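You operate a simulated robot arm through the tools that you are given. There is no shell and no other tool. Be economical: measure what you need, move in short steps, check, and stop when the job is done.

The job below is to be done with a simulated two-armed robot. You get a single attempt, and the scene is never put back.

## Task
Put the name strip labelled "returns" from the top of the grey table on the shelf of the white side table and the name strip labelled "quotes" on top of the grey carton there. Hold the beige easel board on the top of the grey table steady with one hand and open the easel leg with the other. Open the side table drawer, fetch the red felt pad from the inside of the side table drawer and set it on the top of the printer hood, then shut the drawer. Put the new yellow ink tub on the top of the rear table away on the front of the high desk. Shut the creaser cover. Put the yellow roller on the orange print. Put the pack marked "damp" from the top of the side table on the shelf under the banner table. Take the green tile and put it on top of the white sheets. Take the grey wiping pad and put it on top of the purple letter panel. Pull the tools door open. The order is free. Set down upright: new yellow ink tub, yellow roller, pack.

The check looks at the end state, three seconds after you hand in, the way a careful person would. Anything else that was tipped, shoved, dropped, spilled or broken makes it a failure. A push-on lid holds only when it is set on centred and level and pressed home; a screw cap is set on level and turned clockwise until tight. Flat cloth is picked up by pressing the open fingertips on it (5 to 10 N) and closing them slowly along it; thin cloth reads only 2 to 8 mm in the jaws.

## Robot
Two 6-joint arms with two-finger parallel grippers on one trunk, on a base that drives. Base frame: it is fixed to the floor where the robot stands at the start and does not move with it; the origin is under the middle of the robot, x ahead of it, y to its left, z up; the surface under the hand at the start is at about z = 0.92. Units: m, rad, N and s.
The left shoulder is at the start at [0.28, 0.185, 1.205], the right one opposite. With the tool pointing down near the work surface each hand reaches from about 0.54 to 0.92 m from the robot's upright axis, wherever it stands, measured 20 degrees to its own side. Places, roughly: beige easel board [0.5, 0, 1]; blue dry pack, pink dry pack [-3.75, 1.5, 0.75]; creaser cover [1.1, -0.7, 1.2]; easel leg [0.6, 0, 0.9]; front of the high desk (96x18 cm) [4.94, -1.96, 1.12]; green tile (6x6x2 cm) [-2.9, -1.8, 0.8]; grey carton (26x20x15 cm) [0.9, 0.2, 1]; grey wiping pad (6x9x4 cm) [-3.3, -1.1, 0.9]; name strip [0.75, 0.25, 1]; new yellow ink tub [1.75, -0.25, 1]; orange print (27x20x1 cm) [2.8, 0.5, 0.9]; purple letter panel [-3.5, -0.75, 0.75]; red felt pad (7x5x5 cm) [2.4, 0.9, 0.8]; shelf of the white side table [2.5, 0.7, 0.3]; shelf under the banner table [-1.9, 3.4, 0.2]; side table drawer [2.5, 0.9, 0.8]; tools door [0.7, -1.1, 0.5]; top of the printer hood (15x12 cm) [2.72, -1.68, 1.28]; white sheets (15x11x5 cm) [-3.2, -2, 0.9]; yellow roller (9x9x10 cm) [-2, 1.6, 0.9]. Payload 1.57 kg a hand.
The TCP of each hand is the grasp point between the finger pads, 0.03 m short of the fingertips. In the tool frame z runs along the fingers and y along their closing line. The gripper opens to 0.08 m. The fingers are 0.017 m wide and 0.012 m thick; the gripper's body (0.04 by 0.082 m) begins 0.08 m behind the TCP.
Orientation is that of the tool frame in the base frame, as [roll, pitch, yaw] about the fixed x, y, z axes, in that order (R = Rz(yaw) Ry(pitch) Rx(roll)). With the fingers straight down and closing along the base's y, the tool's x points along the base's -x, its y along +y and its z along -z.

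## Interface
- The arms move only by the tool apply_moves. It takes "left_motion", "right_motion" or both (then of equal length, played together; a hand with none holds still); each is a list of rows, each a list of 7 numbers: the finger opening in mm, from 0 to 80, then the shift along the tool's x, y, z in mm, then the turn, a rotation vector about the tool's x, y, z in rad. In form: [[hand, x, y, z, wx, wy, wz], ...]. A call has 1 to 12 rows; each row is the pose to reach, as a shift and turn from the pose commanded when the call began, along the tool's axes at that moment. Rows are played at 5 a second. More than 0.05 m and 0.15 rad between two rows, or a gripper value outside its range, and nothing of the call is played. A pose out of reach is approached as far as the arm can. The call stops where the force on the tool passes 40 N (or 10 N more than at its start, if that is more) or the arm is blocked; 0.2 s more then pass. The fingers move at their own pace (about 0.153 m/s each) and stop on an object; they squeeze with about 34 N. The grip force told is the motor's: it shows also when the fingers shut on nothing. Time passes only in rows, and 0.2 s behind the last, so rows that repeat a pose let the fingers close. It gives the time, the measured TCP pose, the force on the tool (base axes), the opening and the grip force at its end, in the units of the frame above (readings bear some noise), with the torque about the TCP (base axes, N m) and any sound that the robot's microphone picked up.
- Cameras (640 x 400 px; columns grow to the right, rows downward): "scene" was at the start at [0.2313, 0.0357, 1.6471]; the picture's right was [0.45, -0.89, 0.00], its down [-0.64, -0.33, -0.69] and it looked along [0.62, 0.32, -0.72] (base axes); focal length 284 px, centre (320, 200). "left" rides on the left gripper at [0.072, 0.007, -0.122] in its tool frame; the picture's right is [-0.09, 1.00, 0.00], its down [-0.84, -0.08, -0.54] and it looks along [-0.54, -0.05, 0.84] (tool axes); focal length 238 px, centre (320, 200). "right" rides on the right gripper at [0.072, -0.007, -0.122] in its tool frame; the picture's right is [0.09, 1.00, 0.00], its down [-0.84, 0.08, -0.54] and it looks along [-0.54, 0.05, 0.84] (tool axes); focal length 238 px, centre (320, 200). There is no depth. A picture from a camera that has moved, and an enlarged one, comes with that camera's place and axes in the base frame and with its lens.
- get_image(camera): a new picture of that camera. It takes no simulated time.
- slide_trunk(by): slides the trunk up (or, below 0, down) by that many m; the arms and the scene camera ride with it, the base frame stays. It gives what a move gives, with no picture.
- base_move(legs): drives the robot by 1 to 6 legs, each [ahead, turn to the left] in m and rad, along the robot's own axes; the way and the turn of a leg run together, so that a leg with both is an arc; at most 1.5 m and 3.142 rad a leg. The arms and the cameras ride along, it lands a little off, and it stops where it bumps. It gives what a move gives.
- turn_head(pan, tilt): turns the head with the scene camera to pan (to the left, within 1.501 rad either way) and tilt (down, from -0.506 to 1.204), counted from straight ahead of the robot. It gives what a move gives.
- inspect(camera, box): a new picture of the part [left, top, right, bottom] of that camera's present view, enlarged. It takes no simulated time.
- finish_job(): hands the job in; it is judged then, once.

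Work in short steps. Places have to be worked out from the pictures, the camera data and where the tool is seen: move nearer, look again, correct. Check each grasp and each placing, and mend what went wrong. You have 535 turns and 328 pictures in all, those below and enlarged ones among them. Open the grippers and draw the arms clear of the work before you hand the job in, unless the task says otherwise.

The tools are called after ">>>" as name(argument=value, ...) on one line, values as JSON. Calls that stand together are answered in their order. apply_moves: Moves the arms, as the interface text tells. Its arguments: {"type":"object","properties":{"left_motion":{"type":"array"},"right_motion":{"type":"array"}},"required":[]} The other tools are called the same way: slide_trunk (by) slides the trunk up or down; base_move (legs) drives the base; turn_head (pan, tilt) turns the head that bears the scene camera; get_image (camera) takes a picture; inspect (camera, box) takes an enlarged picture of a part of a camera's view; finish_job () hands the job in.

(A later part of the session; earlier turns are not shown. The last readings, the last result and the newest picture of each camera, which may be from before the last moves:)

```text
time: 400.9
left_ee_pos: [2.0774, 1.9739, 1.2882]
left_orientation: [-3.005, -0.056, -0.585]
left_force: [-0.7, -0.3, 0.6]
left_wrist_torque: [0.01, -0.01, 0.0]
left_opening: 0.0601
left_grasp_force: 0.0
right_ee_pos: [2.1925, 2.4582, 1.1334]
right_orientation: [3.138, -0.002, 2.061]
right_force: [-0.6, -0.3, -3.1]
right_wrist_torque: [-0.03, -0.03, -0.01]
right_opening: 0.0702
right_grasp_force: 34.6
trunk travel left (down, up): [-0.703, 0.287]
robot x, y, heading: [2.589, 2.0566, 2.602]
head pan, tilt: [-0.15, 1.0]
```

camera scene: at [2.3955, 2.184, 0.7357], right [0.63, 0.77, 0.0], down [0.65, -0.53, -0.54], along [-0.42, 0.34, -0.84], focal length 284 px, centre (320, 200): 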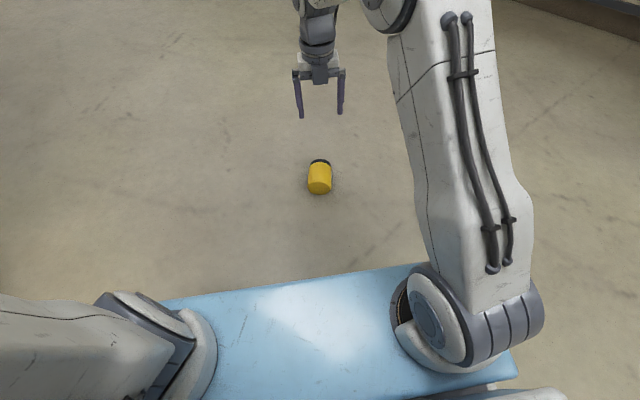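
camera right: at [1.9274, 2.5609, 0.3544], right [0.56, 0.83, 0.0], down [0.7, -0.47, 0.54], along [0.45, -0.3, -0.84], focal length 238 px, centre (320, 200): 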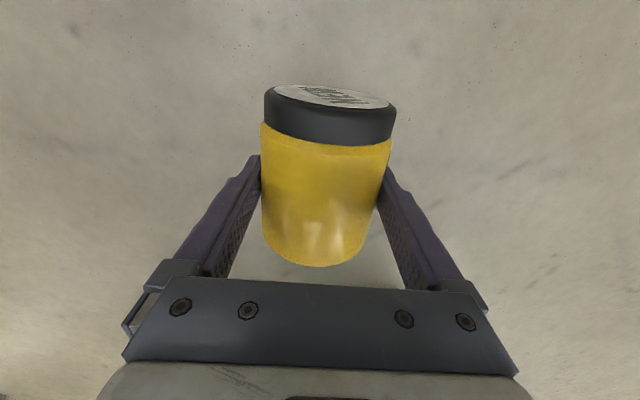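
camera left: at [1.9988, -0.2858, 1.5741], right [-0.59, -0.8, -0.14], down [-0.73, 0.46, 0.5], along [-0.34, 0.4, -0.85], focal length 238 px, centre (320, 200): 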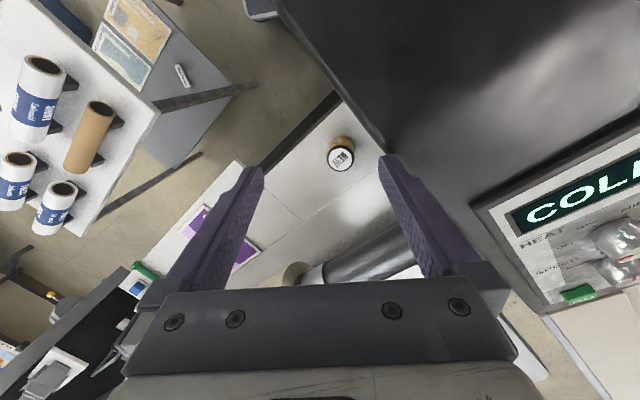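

I turn toward the drawer here, away from the machine, and then shift west with a shallow S-curve.

>>> base_move(legs=[[0, 1.75]])

>>> base_move(legs=[[0.42, 0], [0, 0.49], [-0.27, 0]])

>>> turn_head(pan=0.05, tilt=0.6)

>>> get_image(camera="scene")

```text
time: 405.6
left_ee_pos: [2.7681, 1.5754, 1.2892]
left_orientation: [-3.005, -0.057, 1.176]
left_force: [0.8, -0.1, -0.1]
left_wrist_torque: [-0.01, -0.02, -0.01]
left_opening: 0.0598
left_grasp_force: 0.2
right_ee_pos: [2.2714, 1.5969, 1.1327]
right_orientation: [3.137, -0.005, -2.461]
right_force: [0.7, -0.5, -2.6]
right_wrist_torque: [-0.01, -0.01, -0.01]
right_opening: 0.0702
right_grasp_force: 33.8
trunk travel left (down, up): [-0.703, 0.287]
robot x, y, heading: [2.5878, 2.0628, -1.915]
head pan, tilt: [-0.15, 1.0]
```

```text
time: 411.1
left_ee_pos: [2.7941, 1.5889, 1.2881]
left_orientation: [-3.005, -0.057, 1.669]
left_force: [1.5, 0.6, 0.0]
left_wrist_torque: [0.05, 0.01, 0.02]
left_opening: 0.0601
left_grasp_force: 0.1
right_ee_pos: [2.346, 1.3734, 1.1332]
right_orientation: [3.14, -0.004, -1.967]
right_force: [0.0, 0.2, -3.3]
right_wrist_torque: [0.02, 0.04, 0.01]
right_opening: 0.0703
right_grasp_force: 34.0
trunk travel left (down, up): [-0.703, 0.287]
robot x, y, heading: [2.4021, 1.9296, -1.417]
head pan, tilt: [-0.15, 1.0]
```

```text
time: 411.9
left_ee_pos: [2.793, 1.5897, 1.2878]
left_orientation: [-3.006, -0.055, 1.669]
left_force: [-0.4, 0.1, 0.5]
left_wrist_torque: [0.02, 0.01, -0.01]
left_opening: 0.0602
left_grasp_force: 0.1
right_ee_pos: [2.3459, 1.3735, 1.1327]
right_orientation: [3.139, -0.003, -1.966]
right_force: [0.0, 0.3, -2.9]
right_wrist_torque: [-0.03, -0.02, 0.01]
right_opening: 0.0702
right_grasp_force: 33.6
trunk travel left (down, up): [-0.703, 0.287]
robot x, y, heading: [2.4035, 1.9296, -1.425]
head pan, tilt: [0.051, 0.6]
```

```text
173 pictures are left
camera scene: at [2.4469, 1.6847, 1.4675], right [-0.98, -0.2, 0.0], down [-0.11, 0.55, -0.82], along [0.17, -0.81, -0.57], focal length 284 px, centre (320, 200)
```

scene: 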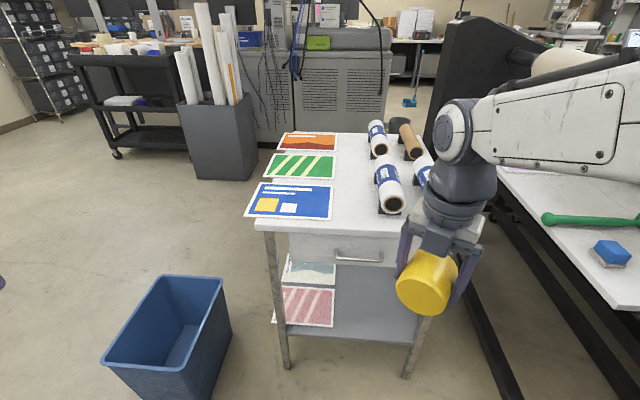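

The handle is at roughly (2.46, 1.04, 0.82). I move the right hand with the tub aside, and bring the left hand forward and down, tilting.

>>> apply_moves(left_motion=[[70, -22, -27, 22, 0, -0.067, 0], [70, -43, -53, 45, 0, -0.133, 0], [70, -65, -80, 67, 0, -0.2, 0], [70, -87, -107, 89, 0, -0.267, 0], [70, -108, -133, 112, 0, -0.333, 0], [70, -130, -160, 134, 0, -0.4, 0], [70, -152, -187, 156, 0, -0.467, 0], [70, -173, -213, 179, 0, -0.533, 0], [70, -195, -240, 201, 0, -0.6, 0], [70, -217, -267, 223, 0, -0.667, 0], [70, -238, -293, 246, 0, -0.733, 0], [70, -260, -320, 268, 0, -0.8, 0]], right_motion=[[40, -4, 28, 0, 0, 0, 0], [40, -8, 56, 0, 0, 0, 0], [40, -12, 84, 0, 0, 0, 0], [40, -16, 112, 0, 0, 0, 0], [40, -20, 140, 0, 0, 0, 0], [40, -24, 168, 0, 0, 0, 0], [40, -27, 195, 0, 0, 0, 0], [40, -27, 195, 0, 0, 0, 0], [40, -27, 195, 0, 0, 0, 0], [40, -27, 195, 0, 0, 0, 0], [40, -27, 195, 0, 0, 0, 0], [40, -27, 195, 0, 0, 0, 0]])

>>> get_image(camera="left")

>>> get_image(camera="scene")

```text
time: 414.6
left_ee_pos: [2.4674, 1.3099, 1.0506]
left_orientation: [-2.959, 0.736, 1.797]
left_force: [-0.4, 0.0, 0.3]
left_wrist_torque: [-0.04, 0.01, -0.04]
left_opening: 0.0698
left_grasp_force: 0.0
left hand out of reach, approached as far as the arm can: row 1, 2, 3, 4, 5, 6, 7, 8
right_ee_pos: [2.2066, 1.4185, 1.1212]
right_orientation: [3.138, -0.003, -1.969]
right_force: [0.5, -0.1, -2.3]
right_wrist_torque: [-0.02, 0.0, -0.03]
right_opening: 0.0702
right_grasp_force: 33.5
right hand out of reach, approached as far as the arm can: row 3, 4, 5, 6, 7, 8, 9, 10, 11, 12
trunk travel left (down, up): [-0.703, 0.287]
robot x, y, heading: [2.4073, 1.9314, -1.42]
head pan, tilt: [0.051, 0.6]
```

```text
172 pictures are left
camera left: at [2.4646, 1.4449, 1.0902], right [1.0, 0.04, -0.07], down [0.08, -0.24, 0.97], along [0.02, -0.97, -0.24], focal length 238 px, centre (320, 200)
```

left: 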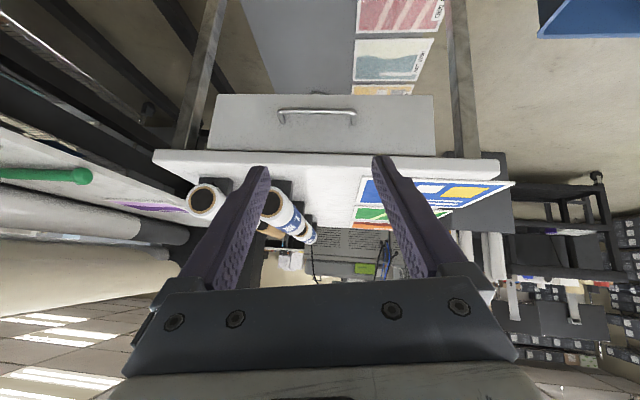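

```text
171 pictures are left
camera scene: at [2.447, 1.685, 1.4676], right [-0.98, -0.2, 0.0], down [-0.11, 0.55, -0.83], along [0.17, -0.81, -0.56], focal length 284 px, centre (320, 200)
```

scene: 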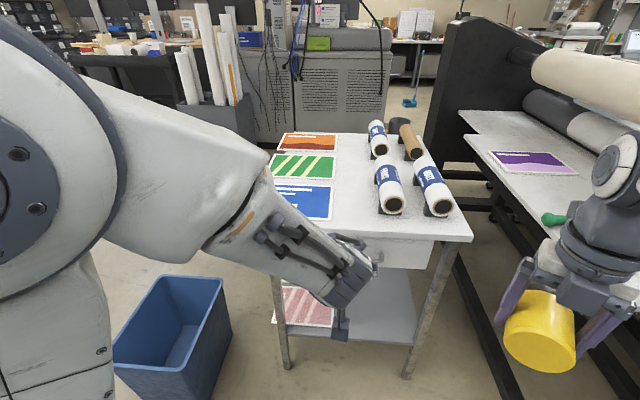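

The hand camera fixes the handle at (2.452, 1.037, 0.814), 15 cm wide. I roll the hand 90° so it closes across the bar, and approach to 10 cm away.

>>> apply_moves(left_motion=[[44, -3, -1, 22, 0, 0, 0.143], [44, -6, -2, 45, 0, 0, 0.286], [44, -10, -3, 67, 0, 0, 0.428], [44, -13, -4, 90, 0, 0, 0.571], [44, -16, -5, 112, 0, 0, 0.714], [44, -20, -6, 135, 0, 0, 0.857], [44, -23, -7, 157, 0, 0, 1.0], [44, -26, -8, 180, 0, 0, 1.142], [44, -30, -9, 202, 0, 0, 1.285], [44, -33, -10, 225, 0, 0, 1.428], [44, -36, -11, 248, 0, 0, 1.571]])

>>> get_image(camera="left")

>>> get_image(camera="scene")

```text
time: 416.9
left_ee_pos: [2.4552, 1.112, 0.8966]
left_orientation: [2.399, 0.134, 0.105]
left_force: [-1.1, 0.0, 0.1]
left_wrist_torque: [0.01, 0.01, 0.0]
left_opening: 0.0441
left_grasp_force: 0.2
right_ee_pos: [2.2055, 1.4167, 1.1226]
right_orientation: [3.138, -0.005, -1.969]
right_force: [0.3, 0.5, -2.7]
right_wrist_torque: [0.02, -0.01, 0.02]
right_opening: 0.0703
right_grasp_force: 33.8
trunk travel left (down, up): [-0.703, 0.287]
robot x, y, heading: [2.404, 1.9348, -1.423]
head pan, tilt: [0.051, 0.6]
```

```text
170 pictures are left
camera left: at [2.5305, 1.1977, 0.9798], right [0.08, -0.73, 0.68], down [-0.82, 0.34, 0.46], along [-0.56, -0.59, -0.57], focal length 238 px, centre (320, 200)
```

left: 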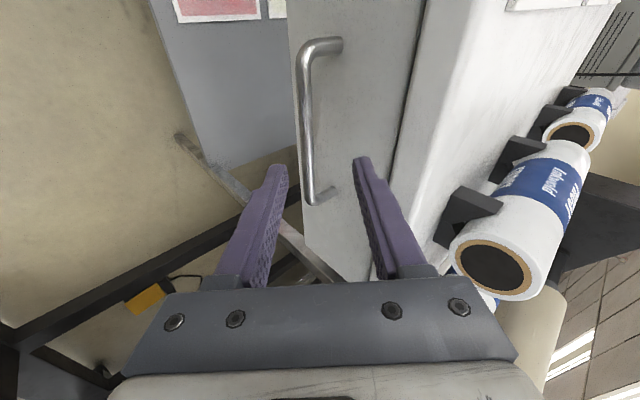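

```text
169 pictures are left
camera scene: at [2.4468, 1.6849, 1.4676], right [-0.98, -0.2, 0.0], down [-0.11, 0.55, -0.83], along [0.17, -0.81, -0.56], focal length 284 px, centre (320, 200)
```

scene: 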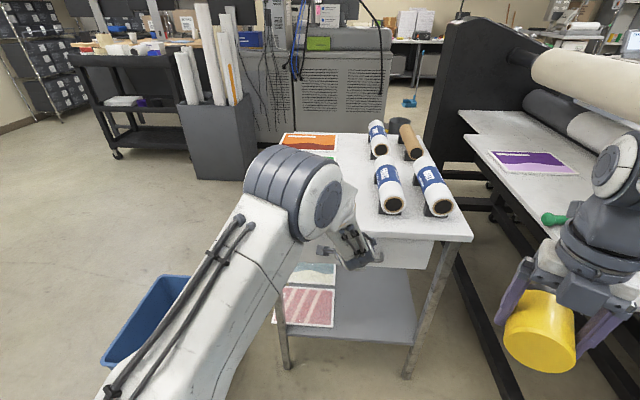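

The bar runs between the finger directions, about 1.5 cm to the lower side. I correct and advance onto it.

>>> apply_moves(left_motion=[[44, 0, -15, 25, 0, 0, 0], [44, 0, -15, 50, 0, 0, 0], [44, 0, -15, 72, 0, 0, 0], [44, 0, -15, 88, 0, 0, 0]])

>>> get_image(camera="left")

```text
time: 417.8
left_ee_pos: [2.4515, 1.0726, 0.8356]
left_orientation: [2.394, 0.138, 0.109]
left_force: [2.5, 14.7, 10.0]
left_wrist_torque: [-0.42, -0.12, 0.22]
left_opening: 0.0408
left_grasp_force: 0.0
right_ee_pos: [2.2072, 1.4185, 1.124]
right_orientation: [3.138, 0.0, -1.968]
right_force: [-0.4, 0.1, -3.0]
right_wrist_torque: [0.01, -0.01, -0.03]
right_opening: 0.0703
right_grasp_force: 34.2
trunk travel left (down, up): [-0.703, 0.287]
robot x, y, heading: [2.4066, 1.9309, -1.417]
head pan, tilt: [0.051, 0.6]
stopped in row 4 (left hand): the force on the tool passed its limit at 51 N (the readings are from after the stop); the commanded pose is now the measured one
```

```text
168 pictures are left
camera left: at [2.5259, 1.159, 0.9179], right [0.08, -0.73, 0.68], down [-0.82, 0.34, 0.46], along [-0.56, -0.6, -0.57], focal length 238 px, centre (320, 200)
```

left: 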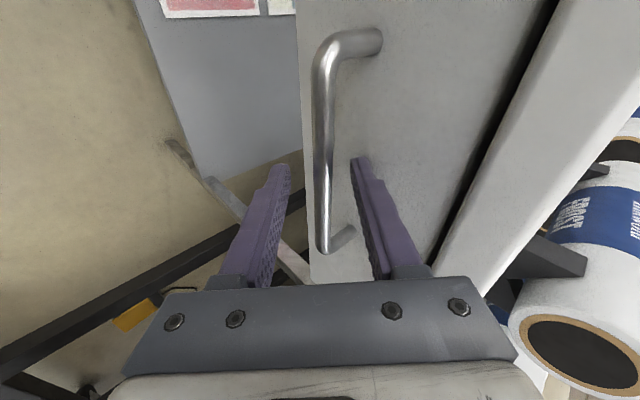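

The inner finger has reached the drawer face and the bar is between the fingers. I ease back slightly and close.

>>> apply_moves(left_motion=[[40, 0, 0, -4, 0, 0, 0], [0, 0, 0, -4, 0, 0, 0], [0, 0, 0, -4, 0, 0, 0], [0, 0, 0, -4, 0, 0, 0]])

>>> get_image(camera="left")

```text
time: 418.8
left_ee_pos: [2.4517, 1.0747, 0.8373]
left_orientation: [2.393, 0.136, 0.109]
left_force: [3.1, -0.7, 7.7]
left_wrist_torque: [-0.07, -0.51, -0.29]
left_opening: 0.013
left_grasp_force: 29.8
right_ee_pos: [2.2076, 1.4178, 1.1228]
right_orientation: [3.138, 0.0, -1.967]
right_force: [-0.6, 0.2, -2.8]
right_wrist_torque: [0.01, 0.02, 0.02]
right_opening: 0.0701
right_grasp_force: 34.4
trunk travel left (down, up): [-0.703, 0.287]
robot x, y, heading: [2.4052, 1.9307, -1.418]
head pan, tilt: [0.051, 0.6]
```

```text
167 pictures are left
camera left: at [2.526, 1.1605, 0.9204], right [0.08, -0.72, 0.68], down [-0.82, 0.34, 0.46], along [-0.56, -0.6, -0.57], focal length 238 px, centre (320, 200)
```

left: 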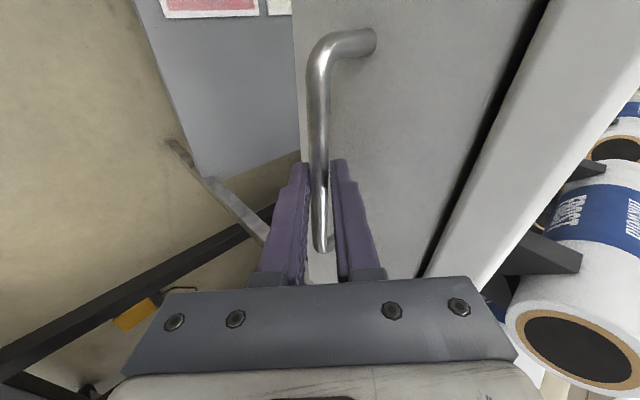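

The bar is gripped. I pull the drawer by driving straight back in two stages.

>>> base_move(legs=[[-0.12, 0]])

>>> get_image(camera="scene")

```text
time: 420.1
left_ee_pos: [2.4349, 1.1933, 0.8375]
left_orientation: [2.391, 0.137, 0.113]
left_force: [24.0, 1.8, 12.3]
left_wrist_torque: [-0.02, -0.83, 0.09]
left_opening: 0.013
left_grasp_force: 30.0
right_ee_pos: [2.1896, 1.5386, 1.124]
right_orientation: [3.136, -0.004, -1.969]
right_force: [0.0, -0.3, -3.0]
right_wrist_torque: [0.03, -0.01, -0.04]
right_opening: 0.0703
right_grasp_force: 34.3
trunk travel left (down, up): [-0.703, 0.287]
robot x, y, heading: [2.3851, 2.0526, -1.419]
head pan, tilt: [0.051, 0.6]
```

```text
166 pictures are left
camera scene: at [2.4299, 1.8045, 1.4677], right [-0.98, -0.2, 0.0], down [-0.11, 0.55, -0.83], along [0.17, -0.81, -0.56], focal length 284 px, centre (320, 200)
```

scene: 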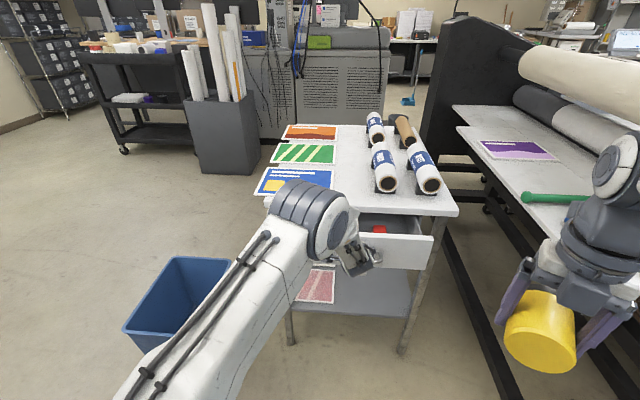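

It opens and the red pad shows. The sideways force means the track runs slightly less to -x, so I relieve it and go on.

>>> apply_moves(left_motion=[[0, 6, 0, 0, 0, 0, 0], [0, 12, 0, 0, 0, 0, 0]])

>>> base_move(legs=[[-0.1, 0]])

>>> get_image(camera="scene")

```text
time: 420.7
left_ee_pos: [2.4422, 1.1953, 0.8379]
left_orientation: [2.389, 0.136, 0.105]
left_force: [-29.2, -2.6, 4.5]
left_wrist_torque: [-0.02, -0.16, -0.63]
left_opening: 0.0128
left_grasp_force: 29.7
right_ee_pos: [2.1877, 1.5385, 1.1227]
right_orientation: [3.139, -0.001, -1.969]
right_force: [0.5, 0.8, -1.8]
right_wrist_torque: [0.02, 0.02, -0.02]
right_opening: 0.0706
right_grasp_force: 34.6
trunk travel left (down, up): [-0.703, 0.287]
robot x, y, heading: [2.3849, 2.0493, -1.423]
head pan, tilt: [0.051, 0.6]
```

```text
time: 421.8
left_ee_pos: [2.4307, 1.2936, 0.8368]
left_orientation: [2.39, 0.136, 0.115]
left_force: [-11.6, -1.2, 12.8]
left_wrist_torque: [0.0, -0.36, -0.43]
left_opening: 0.013
left_grasp_force: 29.1
right_ee_pos: [2.172, 1.6371, 1.1234]
right_orientation: [3.138, -0.002, -1.967]
right_force: [0.1, -0.3, -3.0]
right_wrist_torque: [0.0, -0.01, 0.02]
right_opening: 0.0704
right_grasp_force: 33.7
trunk travel left (down, up): [-0.703, 0.287]
robot x, y, heading: [2.3735, 2.1524, -1.419]
head pan, tilt: [0.051, 0.6]
```

```text
165 pictures are left
camera scene: at [2.4128, 1.9044, 1.4678], right [-0.98, -0.2, 0.0], down [-0.11, 0.55, -0.83], along [0.17, -0.81, -0.56], focal length 284 px, centre (320, 200)
```

scene: 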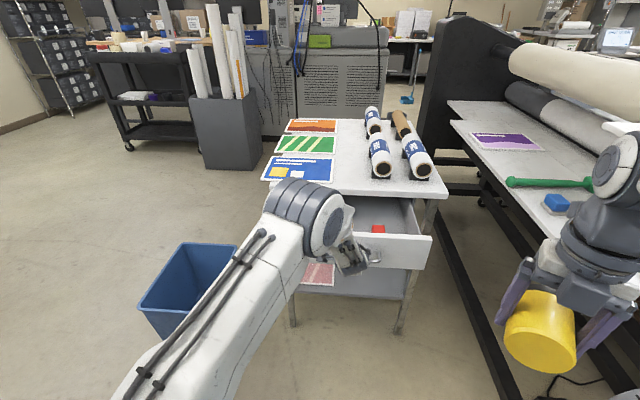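

>>> base_move(legs=[[-0.07, 0]])

>>> apply_moves(left_motion=[[50, 0, 0, 0, 0, 0, 0], [50, 0, 0, 0, 0, 0, 0], [50, 0, 0, -35, 0, 0, 0], [50, 0, 0, -75, 0, 0, 0], [50, 0, 0, -115, 0, 0, 0], [50, 0, 0, -150, 0, 0, 0]])

>>> get_image(camera="scene")

```text
time: 422.8
left_ee_pos: [2.4239, 1.3617, 0.8362]
left_orientation: [2.388, 0.137, 0.115]
left_force: [12.5, 1.6, 5.7]
left_wrist_torque: [0.04, -0.58, -0.19]
left_opening: 0.0129
left_grasp_force: 29.4
right_ee_pos: [2.1627, 1.707, 1.1232]
right_orientation: [3.137, -0.004, -1.967]
right_force: [-0.8, -0.3, -3.2]
right_wrist_torque: [0.04, -0.03, -0.01]
right_opening: 0.0701
right_grasp_force: 33.9
trunk travel left (down, up): [-0.703, 0.287]
robot x, y, heading: [2.358, 2.2195, -1.417]
head pan, tilt: [0.051, 0.6]
```

```text
time: 424.2
left_ee_pos: [2.4249, 1.4662, 0.9456]
left_orientation: [2.388, 0.134, 0.115]
left_force: [0.6, -0.1, 0.0]
left_wrist_torque: [-0.01, -0.01, 0.0]
left_opening: 0.0501
left_grasp_force: 0.0
right_ee_pos: [2.1622, 1.7074, 1.1218]
right_orientation: [3.135, -0.002, -1.967]
right_force: [0.1, 0.2, -3.6]
right_wrist_torque: [0.02, -0.01, -0.02]
right_opening: 0.0707
right_grasp_force: 34.2
trunk travel left (down, up): [-0.703, 0.287]
robot x, y, heading: [2.362, 2.2185, -1.42]
head pan, tilt: [0.051, 0.6]
```

```text
164 pictures are left
camera scene: at [2.4029, 1.9734, 1.4675], right [-0.98, -0.2, 0.0], down [-0.11, 0.55, -0.82], along [0.17, -0.81, -0.57], focal length 284 px, centre (320, 200)
```

scene: 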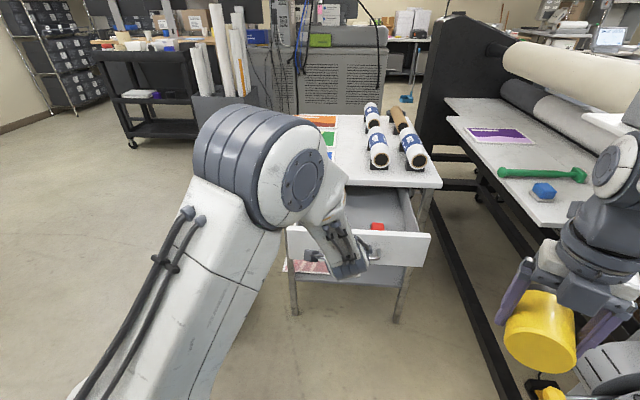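

The drawer is open about 0.29 m. I raise the trunk, bring the left hand upright, and drive closer to the pad.

>>> slide_trunk(by=0.2)

>>> apply_moves(left_motion=[[70, 0, 0, -10, 0.125, 0, 0], [70, 0, 0, -20, 0.25, 0, 0], [70, 0, 0, -30, 0.375, 0, 0], [70, 0, 0, -40, 0.5, 0, 0], [70, 0, 0, -50, 0.625, 0, 0], [70, 0, 0, -60, 0.75, 0, 0]])

>>> base_move(legs=[[0.27, 0]])

>>> get_image(camera="left")

>>> get_image(camera="scene")

```text
time: 426.4
left_ee_pos: [2.4257, 1.4652, 1.1446]
left_orientation: [2.388, 0.135, 0.116]
left_force: [0.5, -0.3, -0.6]
left_wrist_torque: [0.0, -0.02, 0.03]
left_opening: 0.0497
left_grasp_force: 0.0
right_ee_pos: [2.162, 1.7064, 1.324]
right_orientation: [3.137, -0.001, -1.969]
right_force: [0.1, -0.4, -3.6]
right_wrist_torque: [0.01, -0.02, 0.0]
right_opening: 0.0702
right_grasp_force: 34.1
trunk travel left (down, up): [-0.903, 0.087]
robot x, y, heading: [2.3626, 2.2199, -1.42]
head pan, tilt: [0.051, 0.6]
```

```text
time: 427.8
left_ee_pos: [2.4257, 1.5083, 1.1888]
left_orientation: [3.139, 0.134, 0.117]
left_force: [-1.2, 0.3, -0.5]
left_wrist_torque: [0.01, 0.03, 0.02]
left_opening: 0.0702
left_grasp_force: 0.1
left hand out of reach, approached as far as the arm can: row 2, 3
right_ee_pos: [2.1626, 1.7075, 1.3229]
right_orientation: [3.135, -0.001, -1.968]
right_force: [0.1, 0.2, -3.9]
right_wrist_torque: [0.01, -0.05, -0.01]
right_opening: 0.0703
right_grasp_force: 34.3
trunk travel left (down, up): [-0.903, 0.087]
robot x, y, heading: [2.3626, 2.2205, -1.42]
head pan, tilt: [0.051, 0.6]
```

```text
time: 429.7
left_ee_pos: [2.4642, 1.2404, 1.1881]
left_orientation: [3.137, 0.136, 0.113]
left_force: [0.0, 0.4, 0.1]
left_wrist_torque: [-0.03, 0.01, 0.02]
left_opening: 0.0698
left_grasp_force: 0.0
right_ee_pos: [2.2018, 1.44, 1.3229]
right_orientation: [3.135, -0.003, -1.972]
right_force: [-0.5, -0.7, -2.6]
right_wrist_torque: [0.03, 0.02, 0.02]
right_opening: 0.0702
right_grasp_force: 33.7
trunk travel left (down, up): [-0.903, 0.087]
robot x, y, heading: [2.4017, 1.9506, -1.423]
head pan, tilt: [0.051, 0.6]
```

```text
163 pictures are left
camera left: at [2.5529, 1.2429, 1.2984], right [0.02, -1.0, 0.02], down [-0.76, -0.01, 0.65], along [-0.65, -0.03, -0.76], focal length 238 px, centre (320, 200)
```

left: 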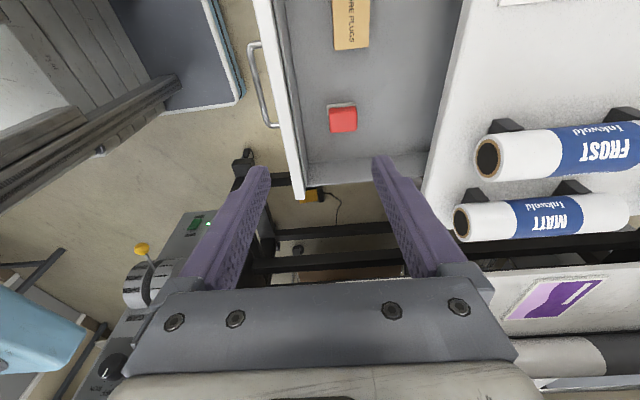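

```text
162 pictures are left
camera scene: at [2.443, 1.7057, 1.6676], right [-0.98, -0.2, 0.0], down [-0.11, 0.55, -0.83], along [0.16, -0.81, -0.56], focal length 284 px, centre (320, 200)
```

scene: 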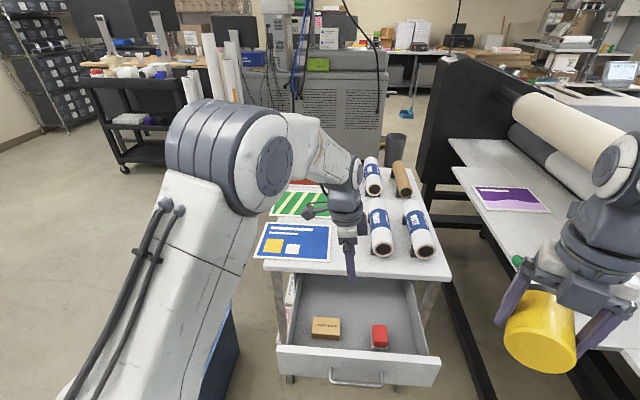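

The red pad is near (2.365, 1.175). I move the left hand above it, levelling the hand.

>>> apply_moves(left_motion=[[80, -13, 9, 33, 0, 0.023, 0], [80, -26, 18, 66, 0, 0.045, 0], [80, -40, 27, 100, 0, 0.068, 0], [80, -53, 36, 133, 0, 0.09, 0], [80, -66, 45, 166, 0, 0.113, 0], [80, -79, 53, 200, 0, 0.136, 0]])

>>> get_image(camera="left")

```text
time: 431.1
left_ee_pos: [2.3668, 1.1748, 1.0001]
left_orientation: [3.137, -0.001, 0.114]
left_force: [-0.4, 0.9, 0.0]
left_wrist_torque: [-0.01, -0.03, -0.01]
left_opening: 0.0801
left_grasp_force: 0.0
right_ee_pos: [2.2021, 1.4384, 1.3245]
right_orientation: [3.137, -0.002, -1.972]
right_force: [0.7, 0.3, -3.1]
right_wrist_torque: [0.03, 0.0, 0.0]
right_opening: 0.0703
right_grasp_force: 33.9
trunk travel left (down, up): [-0.903, 0.087]
robot x, y, heading: [2.4032, 1.9505, -1.421]
head pan, tilt: [0.051, 0.6]
```

```text
161 pictures are left
camera left: at [2.4381, 1.1763, 1.1212], right [0.02, -1.0, 0.0], down [-0.84, -0.02, 0.54], along [-0.54, -0.02, -0.84], focal length 238 px, centre (320, 200)
```

left: 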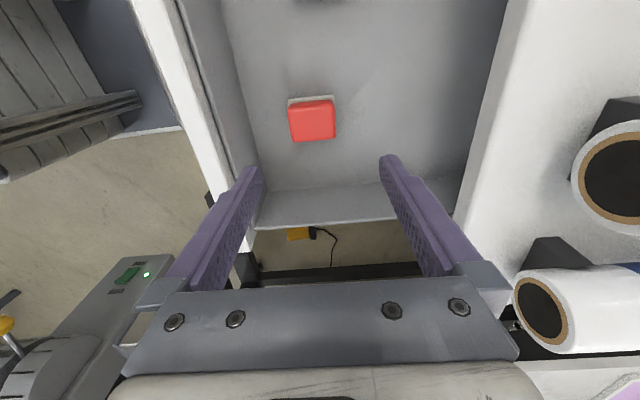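

>>> apply_moves(left_motion=[[80, -4, -8, 40, 0, 0, 0], [80, -4, -8, 80, 0, 0, 0], [80, -4, -8, 120, 0, 0, 0], [80, -4, -8, 155, 0, 0, 0]])

>>> get_image(camera="left")

```text
time: 432.1
left_ee_pos: [2.365, 1.1863, 0.8469]
left_orientation: [3.137, -0.001, 0.117]
left_force: [-1.0, 0.1, 0.1]
left_wrist_torque: [0.0, 0.0, 0.01]
left_opening: 0.0801
left_grasp_force: 0.0
left hand out of reach, approached as far as the arm can: row 4
right_ee_pos: [2.2024, 1.4399, 1.3235]
right_orientation: [3.136, -0.001, -1.971]
right_force: [0.8, 0.7, -3.1]
right_wrist_torque: [0.03, -0.02, 0.03]
right_opening: 0.0704
right_grasp_force: 33.8
trunk travel left (down, up): [-0.903, 0.087]
robot x, y, heading: [2.401, 1.9525, -1.419]
head pan, tilt: [0.051, 0.6]
```

```text
160 pictures are left
camera left: at [2.4369, 1.1877, 0.9691], right [0.02, -1.0, 0.0], down [-0.84, -0.02, 0.54], along [-0.54, -0.02, -0.84], focal length 238 px, centre (320, 200)
```

left: 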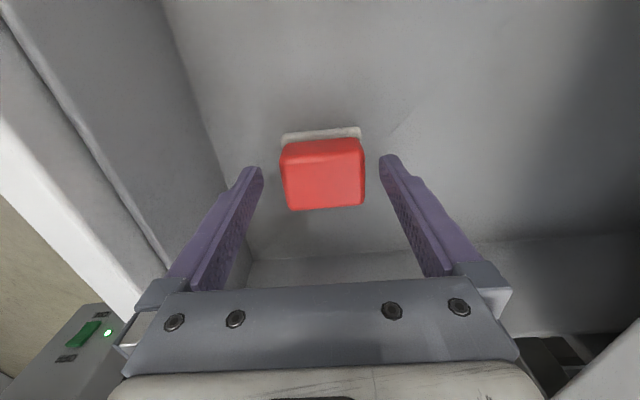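

The arm is at its low limit here, so I lower the trunk 4.5 cm and close on the pad.

>>> slide_trunk(by=-0.045)

>>> apply_moves(left_motion=[[60, -2, 3, 0, 0, 0, 0], [30, -2, 3, 0, 0, 0, 0], [30, -2, 3, 0, 0, 0, 0], [30, -2, 3, 0, 0, 0, 0]])

>>> get_image(camera="left")

```text
time: 432.9
left_ee_pos: [2.3672, 1.1799, 0.8135]
left_orientation: [3.127, 0.004, 0.114]
left_force: [4.4, -0.7, 8.8]
left_wrist_torque: [0.46, -0.08, -0.22]
left_opening: 0.0794
left_grasp_force: 0.1
right_ee_pos: [2.2026, 1.4398, 1.2782]
right_orientation: [3.138, -0.002, -1.971]
right_force: [-0.7, 0.5, -2.2]
right_wrist_torque: [0.04, -0.01, 0.0]
right_opening: 0.0702
right_grasp_force: 34.2
trunk travel left (down, up): [-0.859, 0.131]
robot x, y, heading: [2.4031, 1.9527, -1.417]
head pan, tilt: [0.051, 0.6]
stopped: the force on the tool passed its limit at 48 N (the readings are from after the stop); the commanded pose is now the measured one
```

```text
time: 433.9
left_ee_pos: [2.3651, 1.1789, 0.8134]
left_orientation: [3.128, 0.001, 0.113]
left_force: [5.2, -0.5, 7.4]
left_wrist_torque: [0.28, -0.13, -0.2]
left_opening: 0.0608
left_grasp_force: 33.9
left hand out of reach, approached as far as the arm can: row 1, 2
right_ee_pos: [2.2022, 1.4396, 1.2795]
right_orientation: [3.136, -0.001, -1.971]
right_force: [-0.1, 0.6, -3.8]
right_wrist_torque: [0.02, -0.03, -0.01]
right_opening: 0.0704
right_grasp_force: 34.5
trunk travel left (down, up): [-0.859, 0.131]
robot x, y, heading: [2.4019, 1.9509, -1.423]
head pan, tilt: [0.051, 0.6]
```

```text
159 pictures are left
camera left: at [2.4377, 1.183, 0.9336], right [0.02, -1.0, 0.01], down [-0.84, -0.01, 0.54], along [-0.54, -0.02, -0.84], focal length 238 px, centre (320, 200)
```

left: 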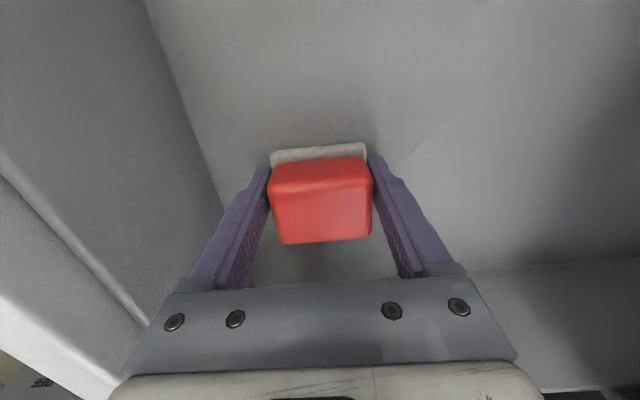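

The pad is gripped. I lift it out of the drawer.

>>> apply_moves(left_motion=[[30, 0, 0, -30, 0, 0, 0], [30, 0, 0, -65, 0, 0, 0], [30, 0, 0, -105, 0, 0, 0], [30, 0, 0, -145, 0, 0, 0], [30, 0, 0, -185, 0, 0, 0], [30, 0, 0, -220, 0, 0, 0]])

>>> base_move(legs=[[-0.36, 0]])

>>> slide_trunk(by=-0.2)

>>> get_image(camera="left")

>>> get_image(camera="scene")

```text
time: 435.3
left_ee_pos: [2.3631, 1.1807, 1.0323]
left_orientation: [3.131, 0.002, 0.116]
left_force: [-0.7, -0.2, 0.3]
left_wrist_torque: [0.0, 0.0, -0.01]
left_opening: 0.0611
left_grasp_force: 33.9
right_ee_pos: [2.203, 1.4394, 1.2789]
right_orientation: [3.135, -0.003, -1.971]
right_force: [0.5, 0.3, -2.6]
right_wrist_torque: [0.01, -0.03, 0.0]
right_opening: 0.07
right_grasp_force: 33.9
trunk travel left (down, up): [-0.859, 0.131]
robot x, y, heading: [2.4001, 1.9561, -1.42]
head pan, tilt: [0.051, 0.6]
```

```text
time: 437.6
left_ee_pos: [2.3084, 1.5361, 1.0311]
left_orientation: [3.128, 0.003, 0.113]
left_force: [-0.4, -0.2, -0.1]
left_wrist_torque: [0.0, -0.01, -0.01]
left_opening: 0.061
left_grasp_force: 33.8
right_ee_pos: [2.1484, 1.7975, 1.2792]
right_orientation: [3.136, -0.002, -1.973]
right_force: [-0.5, 0.5, -2.7]
right_wrist_torque: [0.04, 0.01, -0.02]
right_opening: 0.0702
right_grasp_force: 34.2
trunk travel left (down, up): [-0.859, 0.131]
robot x, y, heading: [2.3435, 2.3069, -1.42]
head pan, tilt: [0.051, 0.6]
```

```text
time: 439.8
left_ee_pos: [2.3103, 1.538, 0.8312]
left_orientation: [3.129, 0.0, 0.113]
left_force: [0.2, 0.0, -1.1]
left_wrist_torque: [0.03, -0.01, 0.0]
left_opening: 0.061
left_grasp_force: 34.1
right_ee_pos: [2.1493, 1.7968, 1.079]
right_orientation: [3.137, -0.002, -1.972]
right_force: [0.7, 0.6, -2.8]
right_wrist_torque: [0.02, 0.03, -0.02]
right_opening: 0.0704
right_grasp_force: 33.7
trunk travel left (down, up): [-0.659, 0.331]
robot x, y, heading: [2.3447, 2.3069, -1.423]
head pan, tilt: [0.051, 0.6]
```

```text
158 pictures are left
camera left: at [2.3815, 1.541, 0.9527], right [0.02, -1.0, 0.01], down [-0.84, -0.01, 0.54], along [-0.54, -0.02, -0.84], focal length 238 px, centre (320, 200)
```

left: 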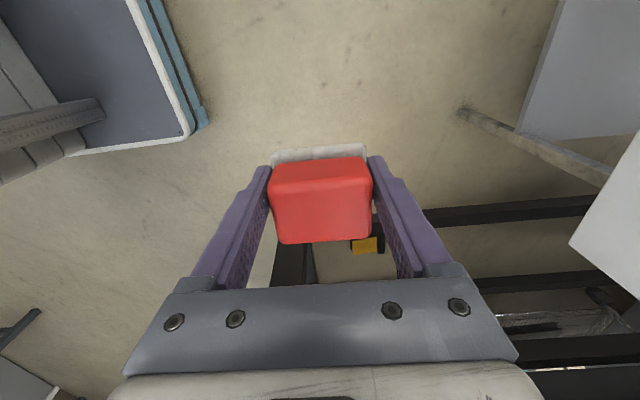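

```text
157 pictures are left
camera scene: at [2.3888, 2.0631, 1.4237], right [-0.98, -0.2, 0.0], down [-0.11, 0.55, -0.82], along [0.16, -0.81, -0.57], focal length 284 px, centre (320, 200)
```

scene: 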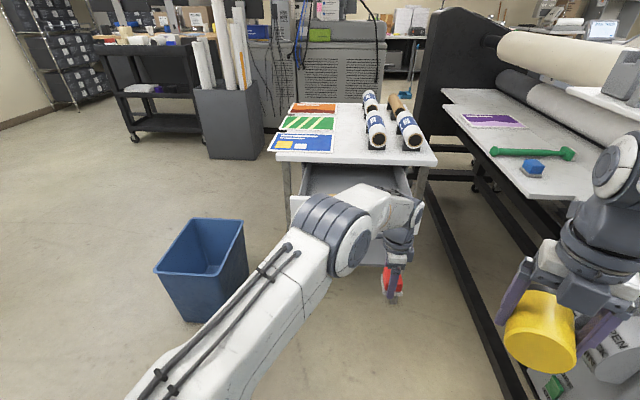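

I shift the hand in line with the handle and push the drawer shut with the finger's outer side by driving ahead.

>>> apply_moves(left_motion=[[30, 36, 4, 0, 0, 0, 0], [30, 72, 8, 0, 0, 0, 0], [30, 108, 12, 0, 0, 0, 0]])

>>> base_move(legs=[[0.16, 0]])

>>> get_image(camera="scene")

>>> get_image(camera="left")

```text
time: 440.6
left_ee_pos: [2.4171, 1.5393, 0.8307]
left_orientation: [3.129, 0.003, 0.112]
left_force: [0.5, 0.3, -0.2]
left_wrist_torque: [0.04, 0.01, 0.0]
left_opening: 0.0607
left_grasp_force: 34.2
right_ee_pos: [2.1484, 1.796, 1.0788]
right_orientation: [3.137, -0.003, -1.971]
right_force: [-0.6, 0.3, -3.5]
right_wrist_torque: [0.0, -0.03, 0.02]
right_opening: 0.0699
right_grasp_force: 33.9
trunk travel left (down, up): [-0.659, 0.331]
robot x, y, heading: [2.3468, 2.3095, -1.421]
head pan, tilt: [0.051, 0.6]
```

```text
time: 442.0
left_ee_pos: [2.4417, 1.3797, 0.832]
left_orientation: [3.127, 0.003, 0.112]
left_force: [-0.2, -0.6, -0.7]
left_wrist_torque: [-0.01, -0.01, 0.01]
left_opening: 0.061
left_grasp_force: 33.5
right_ee_pos: [2.1721, 1.6393, 1.0792]
right_orientation: [3.138, -0.003, -1.972]
right_force: [0.4, 0.2, -3.3]
right_wrist_torque: [0.02, -0.01, -0.02]
right_opening: 0.0702
right_grasp_force: 34.0
trunk travel left (down, up): [-0.659, 0.331]
robot x, y, heading: [2.37, 2.1505, -1.424]
head pan, tilt: [0.051, 0.6]
```

```text
156 pictures are left
camera scene: at [2.4127, 1.9044, 1.4237], right [-0.98, -0.2, 0.0], down [-0.11, 0.55, -0.83], along [0.16, -0.81, -0.56], focal length 284 px, centre (320, 200)
```

scene: 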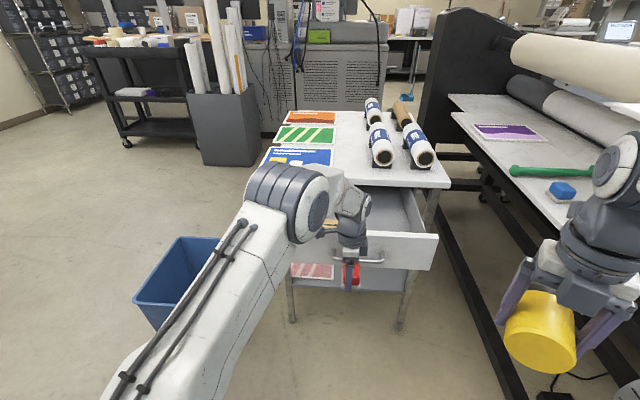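

```text
155 pictures are left
camera left: at [2.5135, 1.3834, 0.9531], right [0.02, -1.0, 0.01], down [-0.84, -0.01, 0.54], along [-0.54, -0.02, -0.84], focal length 238 px, centre (320, 200)
```

left: 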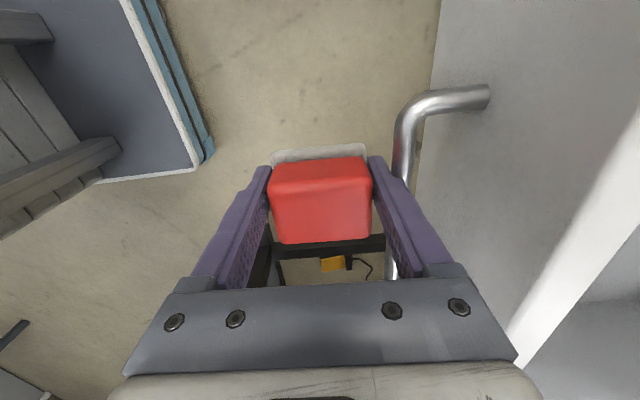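

The finger is right at the bar. I drive ahead to push the drawer in.

>>> base_move(legs=[[0.24, 0]])

>>> get_image(camera="scene")

```text
time: 443.8
left_ee_pos: [2.4774, 1.1432, 0.8316]
left_orientation: [3.128, 0.0, 0.113]
left_force: [-0.4, 0.3, 0.0]
left_wrist_torque: [0.02, 0.01, 0.0]
left_opening: 0.0609
left_grasp_force: 34.2
right_ee_pos: [2.2075, 1.4018, 1.0797]
right_orientation: [3.137, -0.001, -1.972]
right_force: [-0.2, 0.9, -3.2]
right_wrist_torque: [0.0, 0.01, 0.01]
right_opening: 0.0701
right_grasp_force: 34.0
trunk travel left (down, up): [-0.659, 0.331]
robot x, y, heading: [2.4105, 1.9131, -1.42]
head pan, tilt: [0.051, 0.6]
```

```text
154 pictures are left
camera scene: at [2.4483, 1.6675, 1.4237], right [-0.98, -0.2, 0.0], down [-0.11, 0.55, -0.83], along [0.16, -0.81, -0.56], focal length 284 px, centre (320, 200)
```

scene: 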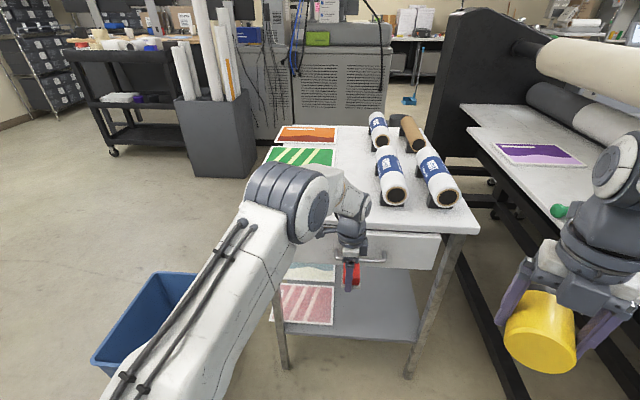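

>>> base_move(legs=[[0.07, 0]])

>>> get_image(camera="left")

```text
time: 444.7
left_ee_pos: [2.4805, 1.1169, 0.8319]
left_orientation: [-3.135, -0.001, 0.112]
left_force: [-0.5, 3.1, 1.9]
left_wrist_torque: [-0.06, -0.06, 0.0]
left_opening: 0.0609
left_grasp_force: 33.9
right_ee_pos: [2.2116, 1.3691, 1.0773]
right_orientation: [3.137, 0.0, -1.972]
right_force: [0.1, 0.2, -2.7]
right_wrist_torque: [0.02, -0.03, -0.01]
right_opening: 0.0702
right_grasp_force: 34.2
trunk travel left (down, up): [-0.659, 0.331]
robot x, y, heading: [2.4119, 1.8799, -1.418]
head pan, tilt: [0.051, 0.6]
stopped in leg 1: the force on the tool passed its limit at 64 N (the readings are from after the stop); the commanded pose is now the measured one
```

```text
153 pictures are left
camera left: at [2.5525, 1.1168, 0.953], right [0.02, -1.0, -0.01], down [-0.84, -0.02, 0.54], along [-0.54, -0.01, -0.84], focal length 238 px, centre (320, 200)
```

left: 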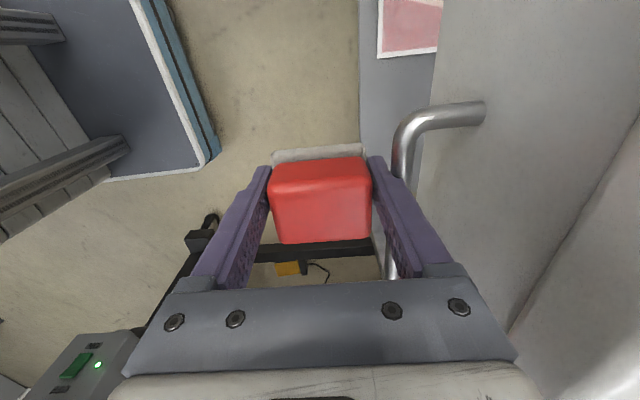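

>>> base_move(legs=[[-0.2, 0]])

>>> inspect(camera="scene", box=[240, 180, 480, 330])

```text
time: 446.3
left_ee_pos: [2.4493, 1.315, 0.8315]
left_orientation: [-3.137, -0.002, 0.109]
left_force: [-0.5, -0.4, -1.0]
left_wrist_torque: [0.01, -0.02, 0.0]
left_opening: 0.0609
left_grasp_force: 33.9
right_ee_pos: [2.181, 1.5685, 1.0786]
right_orientation: [3.137, -0.001, -1.975]
right_force: [0.6, -0.4, -2.8]
right_wrist_torque: [0.01, -0.01, -0.02]
right_opening: 0.0703
right_grasp_force: 33.9
trunk travel left (down, up): [-0.659, 0.331]
robot x, y, heading: [2.3811, 2.0832, -1.422]
head pan, tilt: [0.051, 0.6]
```

```text
2.67 times, centred on (360, 255) of scene
camera zoom: at [2.4229, 1.8335, 1.4236], right [-0.98, -0.2, 0.0], down [-0.11, 0.55, -0.82], along [0.16, -0.81, -0.57], focal length 758 px, centre (213, 53)
```

zoom: 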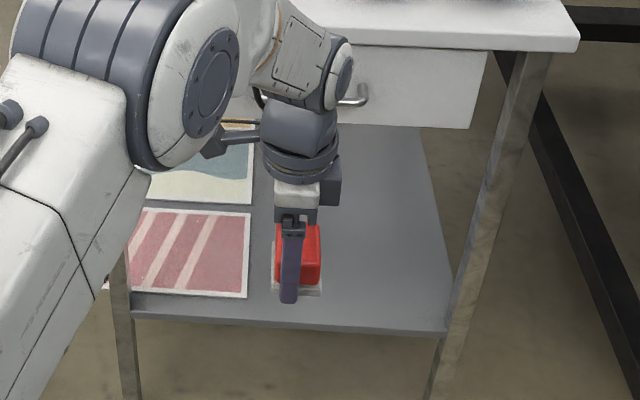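

The drawer is shut. I raise the trunk, tuck the left hand with the pad, and start back toward the south side of the room.

>>> apply_moves(left_motion=[[30, 10, -40, -20, 0, 0, 0], [30, 20, -80, -40, 0, 0, 0], [30, 35, -120, -55, 0, 0, 0], [30, 50, -160, -70, 0, 0, 0], [30, 65, -200, -80, 0, 0, 0], [30, 80, -235, -90, 0, 0, 0]])

>>> slide_trunk(by=0.3)

>>> base_move(legs=[[-0.1, 0], [0, 1.5], [1.4, 0]])

```text
time: 447.7
left_ee_pos: [2.5035, 1.5577, 0.9227]
left_orientation: [-3.137, -0.001, 0.11]
left_force: [0.4, 0.1, -0.6]
left_wrist_torque: [-0.02, -0.01, 0.02]
left_opening: 0.0609
left_grasp_force: 33.7
right_ee_pos: [2.1809, 1.5679, 1.0794]
right_orientation: [3.136, 0.0, -1.977]
right_force: [0.6, 0.4, -3.1]
right_wrist_torque: [0.05, -0.01, -0.03]
right_opening: 0.0698
right_grasp_force: 33.8
trunk travel left (down, up): [-0.659, 0.331]
robot x, y, heading: [2.3815, 2.0796, -1.424]
head pan, tilt: [0.051, 0.6]
```

```text
time: 450.7
left_ee_pos: [2.5041, 1.5577, 1.2241]
left_orientation: [-3.137, -0.001, 0.111]
left_force: [-0.1, 0.3, -1.0]
left_wrist_torque: [-0.03, -0.01, 0.03]
left_opening: 0.0608
left_grasp_force: 33.7
right_ee_pos: [2.1817, 1.5677, 1.3781]
right_orientation: [3.136, 0.0, -1.975]
right_force: [0.3, 0.0, -3.0]
right_wrist_torque: [0.03, -0.01, -0.02]
right_opening: 0.0701
right_grasp_force: 33.8
trunk travel left (down, up): [-0.959, 0.031]
robot x, y, heading: [2.3821, 2.0758, -1.427]
head pan, tilt: [0.051, 0.6]
```

```text
time: 462.1
left_ee_pos: [4.3057, 2.3483, 1.2231]
left_orientation: [-3.136, -0.002, 1.598]
left_force: [0.6, 0.0, 0.0]
left_wrist_torque: [0.0, -0.02, 0.03]
left_opening: 0.0609
left_grasp_force: 34.3
right_ee_pos: [4.2689, 2.0269, 1.3787]
right_orientation: [3.135, -0.002, -0.489]
right_force: [0.3, -0.5, -2.9]
right_wrist_torque: [0.03, 0.04, -0.01]
right_opening: 0.0703
right_grasp_force: 34.0
trunk travel left (down, up): [-0.959, 0.031]
robot x, y, heading: [3.7762, 2.2723, 0.063]
head pan, tilt: [0.051, 0.6]
```

>>> base_move(legs=[[0, -1.67], [1.5, 0], [0.47, 0], [0, -0.76]])

>>> turn_head(pan=0, tilt=0.5)

>>> get_image(camera="scene")

```text
time: 477.9
left_ee_pos: [3.3639, -0.0905, 1.2233]
left_orientation: [-3.136, -0.002, -0.829]
left_force: [-0.7, -0.7, -0.1]
left_wrist_torque: [-0.03, -0.01, -0.01]
left_opening: 0.0609
left_grasp_force: 34.3
right_ee_pos: [3.1823, 0.176, 1.3784]
right_orientation: [3.136, 0.0, -2.915]
right_force: [0.6, -0.3, -3.3]
right_wrist_torque: [0.02, -0.03, 0.0]
right_opening: 0.0702
right_grasp_force: 34.2
trunk travel left (down, up): [-0.959, 0.031]
robot x, y, heading: [3.7164, 0.3161, -2.366]
head pan, tilt: [0.051, 0.6]
```

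```text
time: 478.6
left_ee_pos: [3.3658, -0.0905, 1.2231]
left_orientation: [-3.136, -0.001, -0.829]
left_force: [-0.7, 0.1, -0.3]
left_wrist_torque: [0.0, 0.02, 0.03]
left_opening: 0.061
left_grasp_force: 34.1
right_ee_pos: [3.1837, 0.176, 1.3785]
right_orientation: [3.137, 0.0, -2.914]
right_force: [-0.7, -1.1, -2.9]
right_wrist_torque: [0.02, -0.03, 0.04]
right_opening: 0.0704
right_grasp_force: 33.5
trunk travel left (down, up): [-0.959, 0.031]
robot x, y, heading: [3.7147, 0.3133, -2.365]
head pan, tilt: [0.0, 0.499]
```

```text
151 pictures are left
camera scene: at [3.5355, 0.1379, 1.7327], right [-0.7, 0.71, 0.0], down [0.34, 0.34, -0.88], along [-0.63, -0.61, -0.48], focal length 284 px, centre (320, 200)
```

scene: 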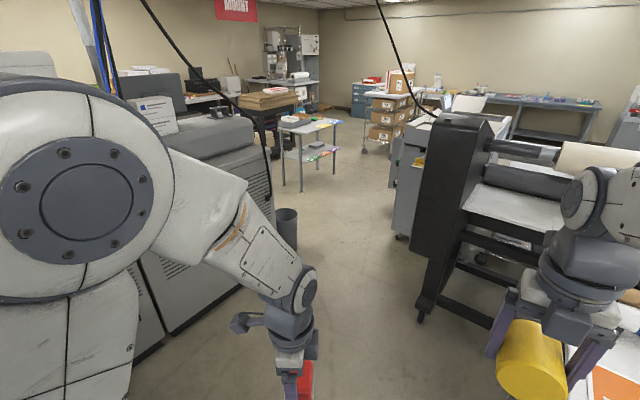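

The view shows the gap clearly, plus a grey waste bin near (2.17, -1.6). I retrace the known safe line, in stages.

>>> base_move(legs=[[0, -0.12], [0.83, 0], [0.83, 0], [0, 0.245]])

>>> turn_head(pan=0, tilt=0.8)

>>> get_image(camera="scene")

```text
time: 488.5
left_ee_pos: [2.103, -1.1627, 1.2231]
left_orientation: [-3.136, 0.0, -0.693]
left_force: [0.0, -0.2, -1.7]
left_wrist_torque: [-0.04, -0.01, 0.0]
left_opening: 0.0612
left_grasp_force: 33.7
right_ee_pos: [1.8866, -0.9225, 1.3797]
right_orientation: [3.135, -0.001, -2.779]
right_force: [-0.3, -0.8, -2.6]
right_wrist_torque: [0.02, -0.03, -0.05]
right_opening: 0.0702
right_grasp_force: 34.4
trunk travel left (down, up): [-0.959, 0.031]
robot x, y, heading: [2.3928, -0.7121, -2.222]
head pan, tilt: [0.0, 0.499]
```

```text
time: 489.3
left_ee_pos: [2.104, -1.1614, 1.2225]
left_orientation: [-3.136, -0.002, -0.694]
left_force: [0.7, -0.4, -0.5]
left_wrist_torque: [0.04, 0.0, 0.01]
left_opening: 0.061
left_grasp_force: 34.4
right_ee_pos: [1.8876, -0.9229, 1.3786]
right_orientation: [3.137, -0.001, -2.779]
right_force: [-0.1, 0.6, -2.8]
right_wrist_torque: [-0.03, -0.02, 0.03]
right_opening: 0.0701
right_grasp_force: 34.2
trunk travel left (down, up): [-0.959, 0.031]
robot x, y, heading: [2.3946, -0.712, -2.23]
head pan, tilt: [0.0, 0.799]
```

```text
150 pictures are left
camera scene: at [2.2472, -0.9043, 1.7068], right [-0.79, 0.61, 0.0], down [0.44, 0.57, -0.7], along [-0.43, -0.55, -0.72], focal length 284 px, centre (320, 200)
```

scene: 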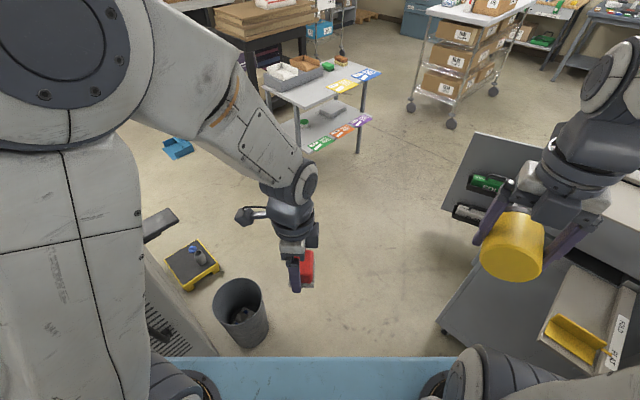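

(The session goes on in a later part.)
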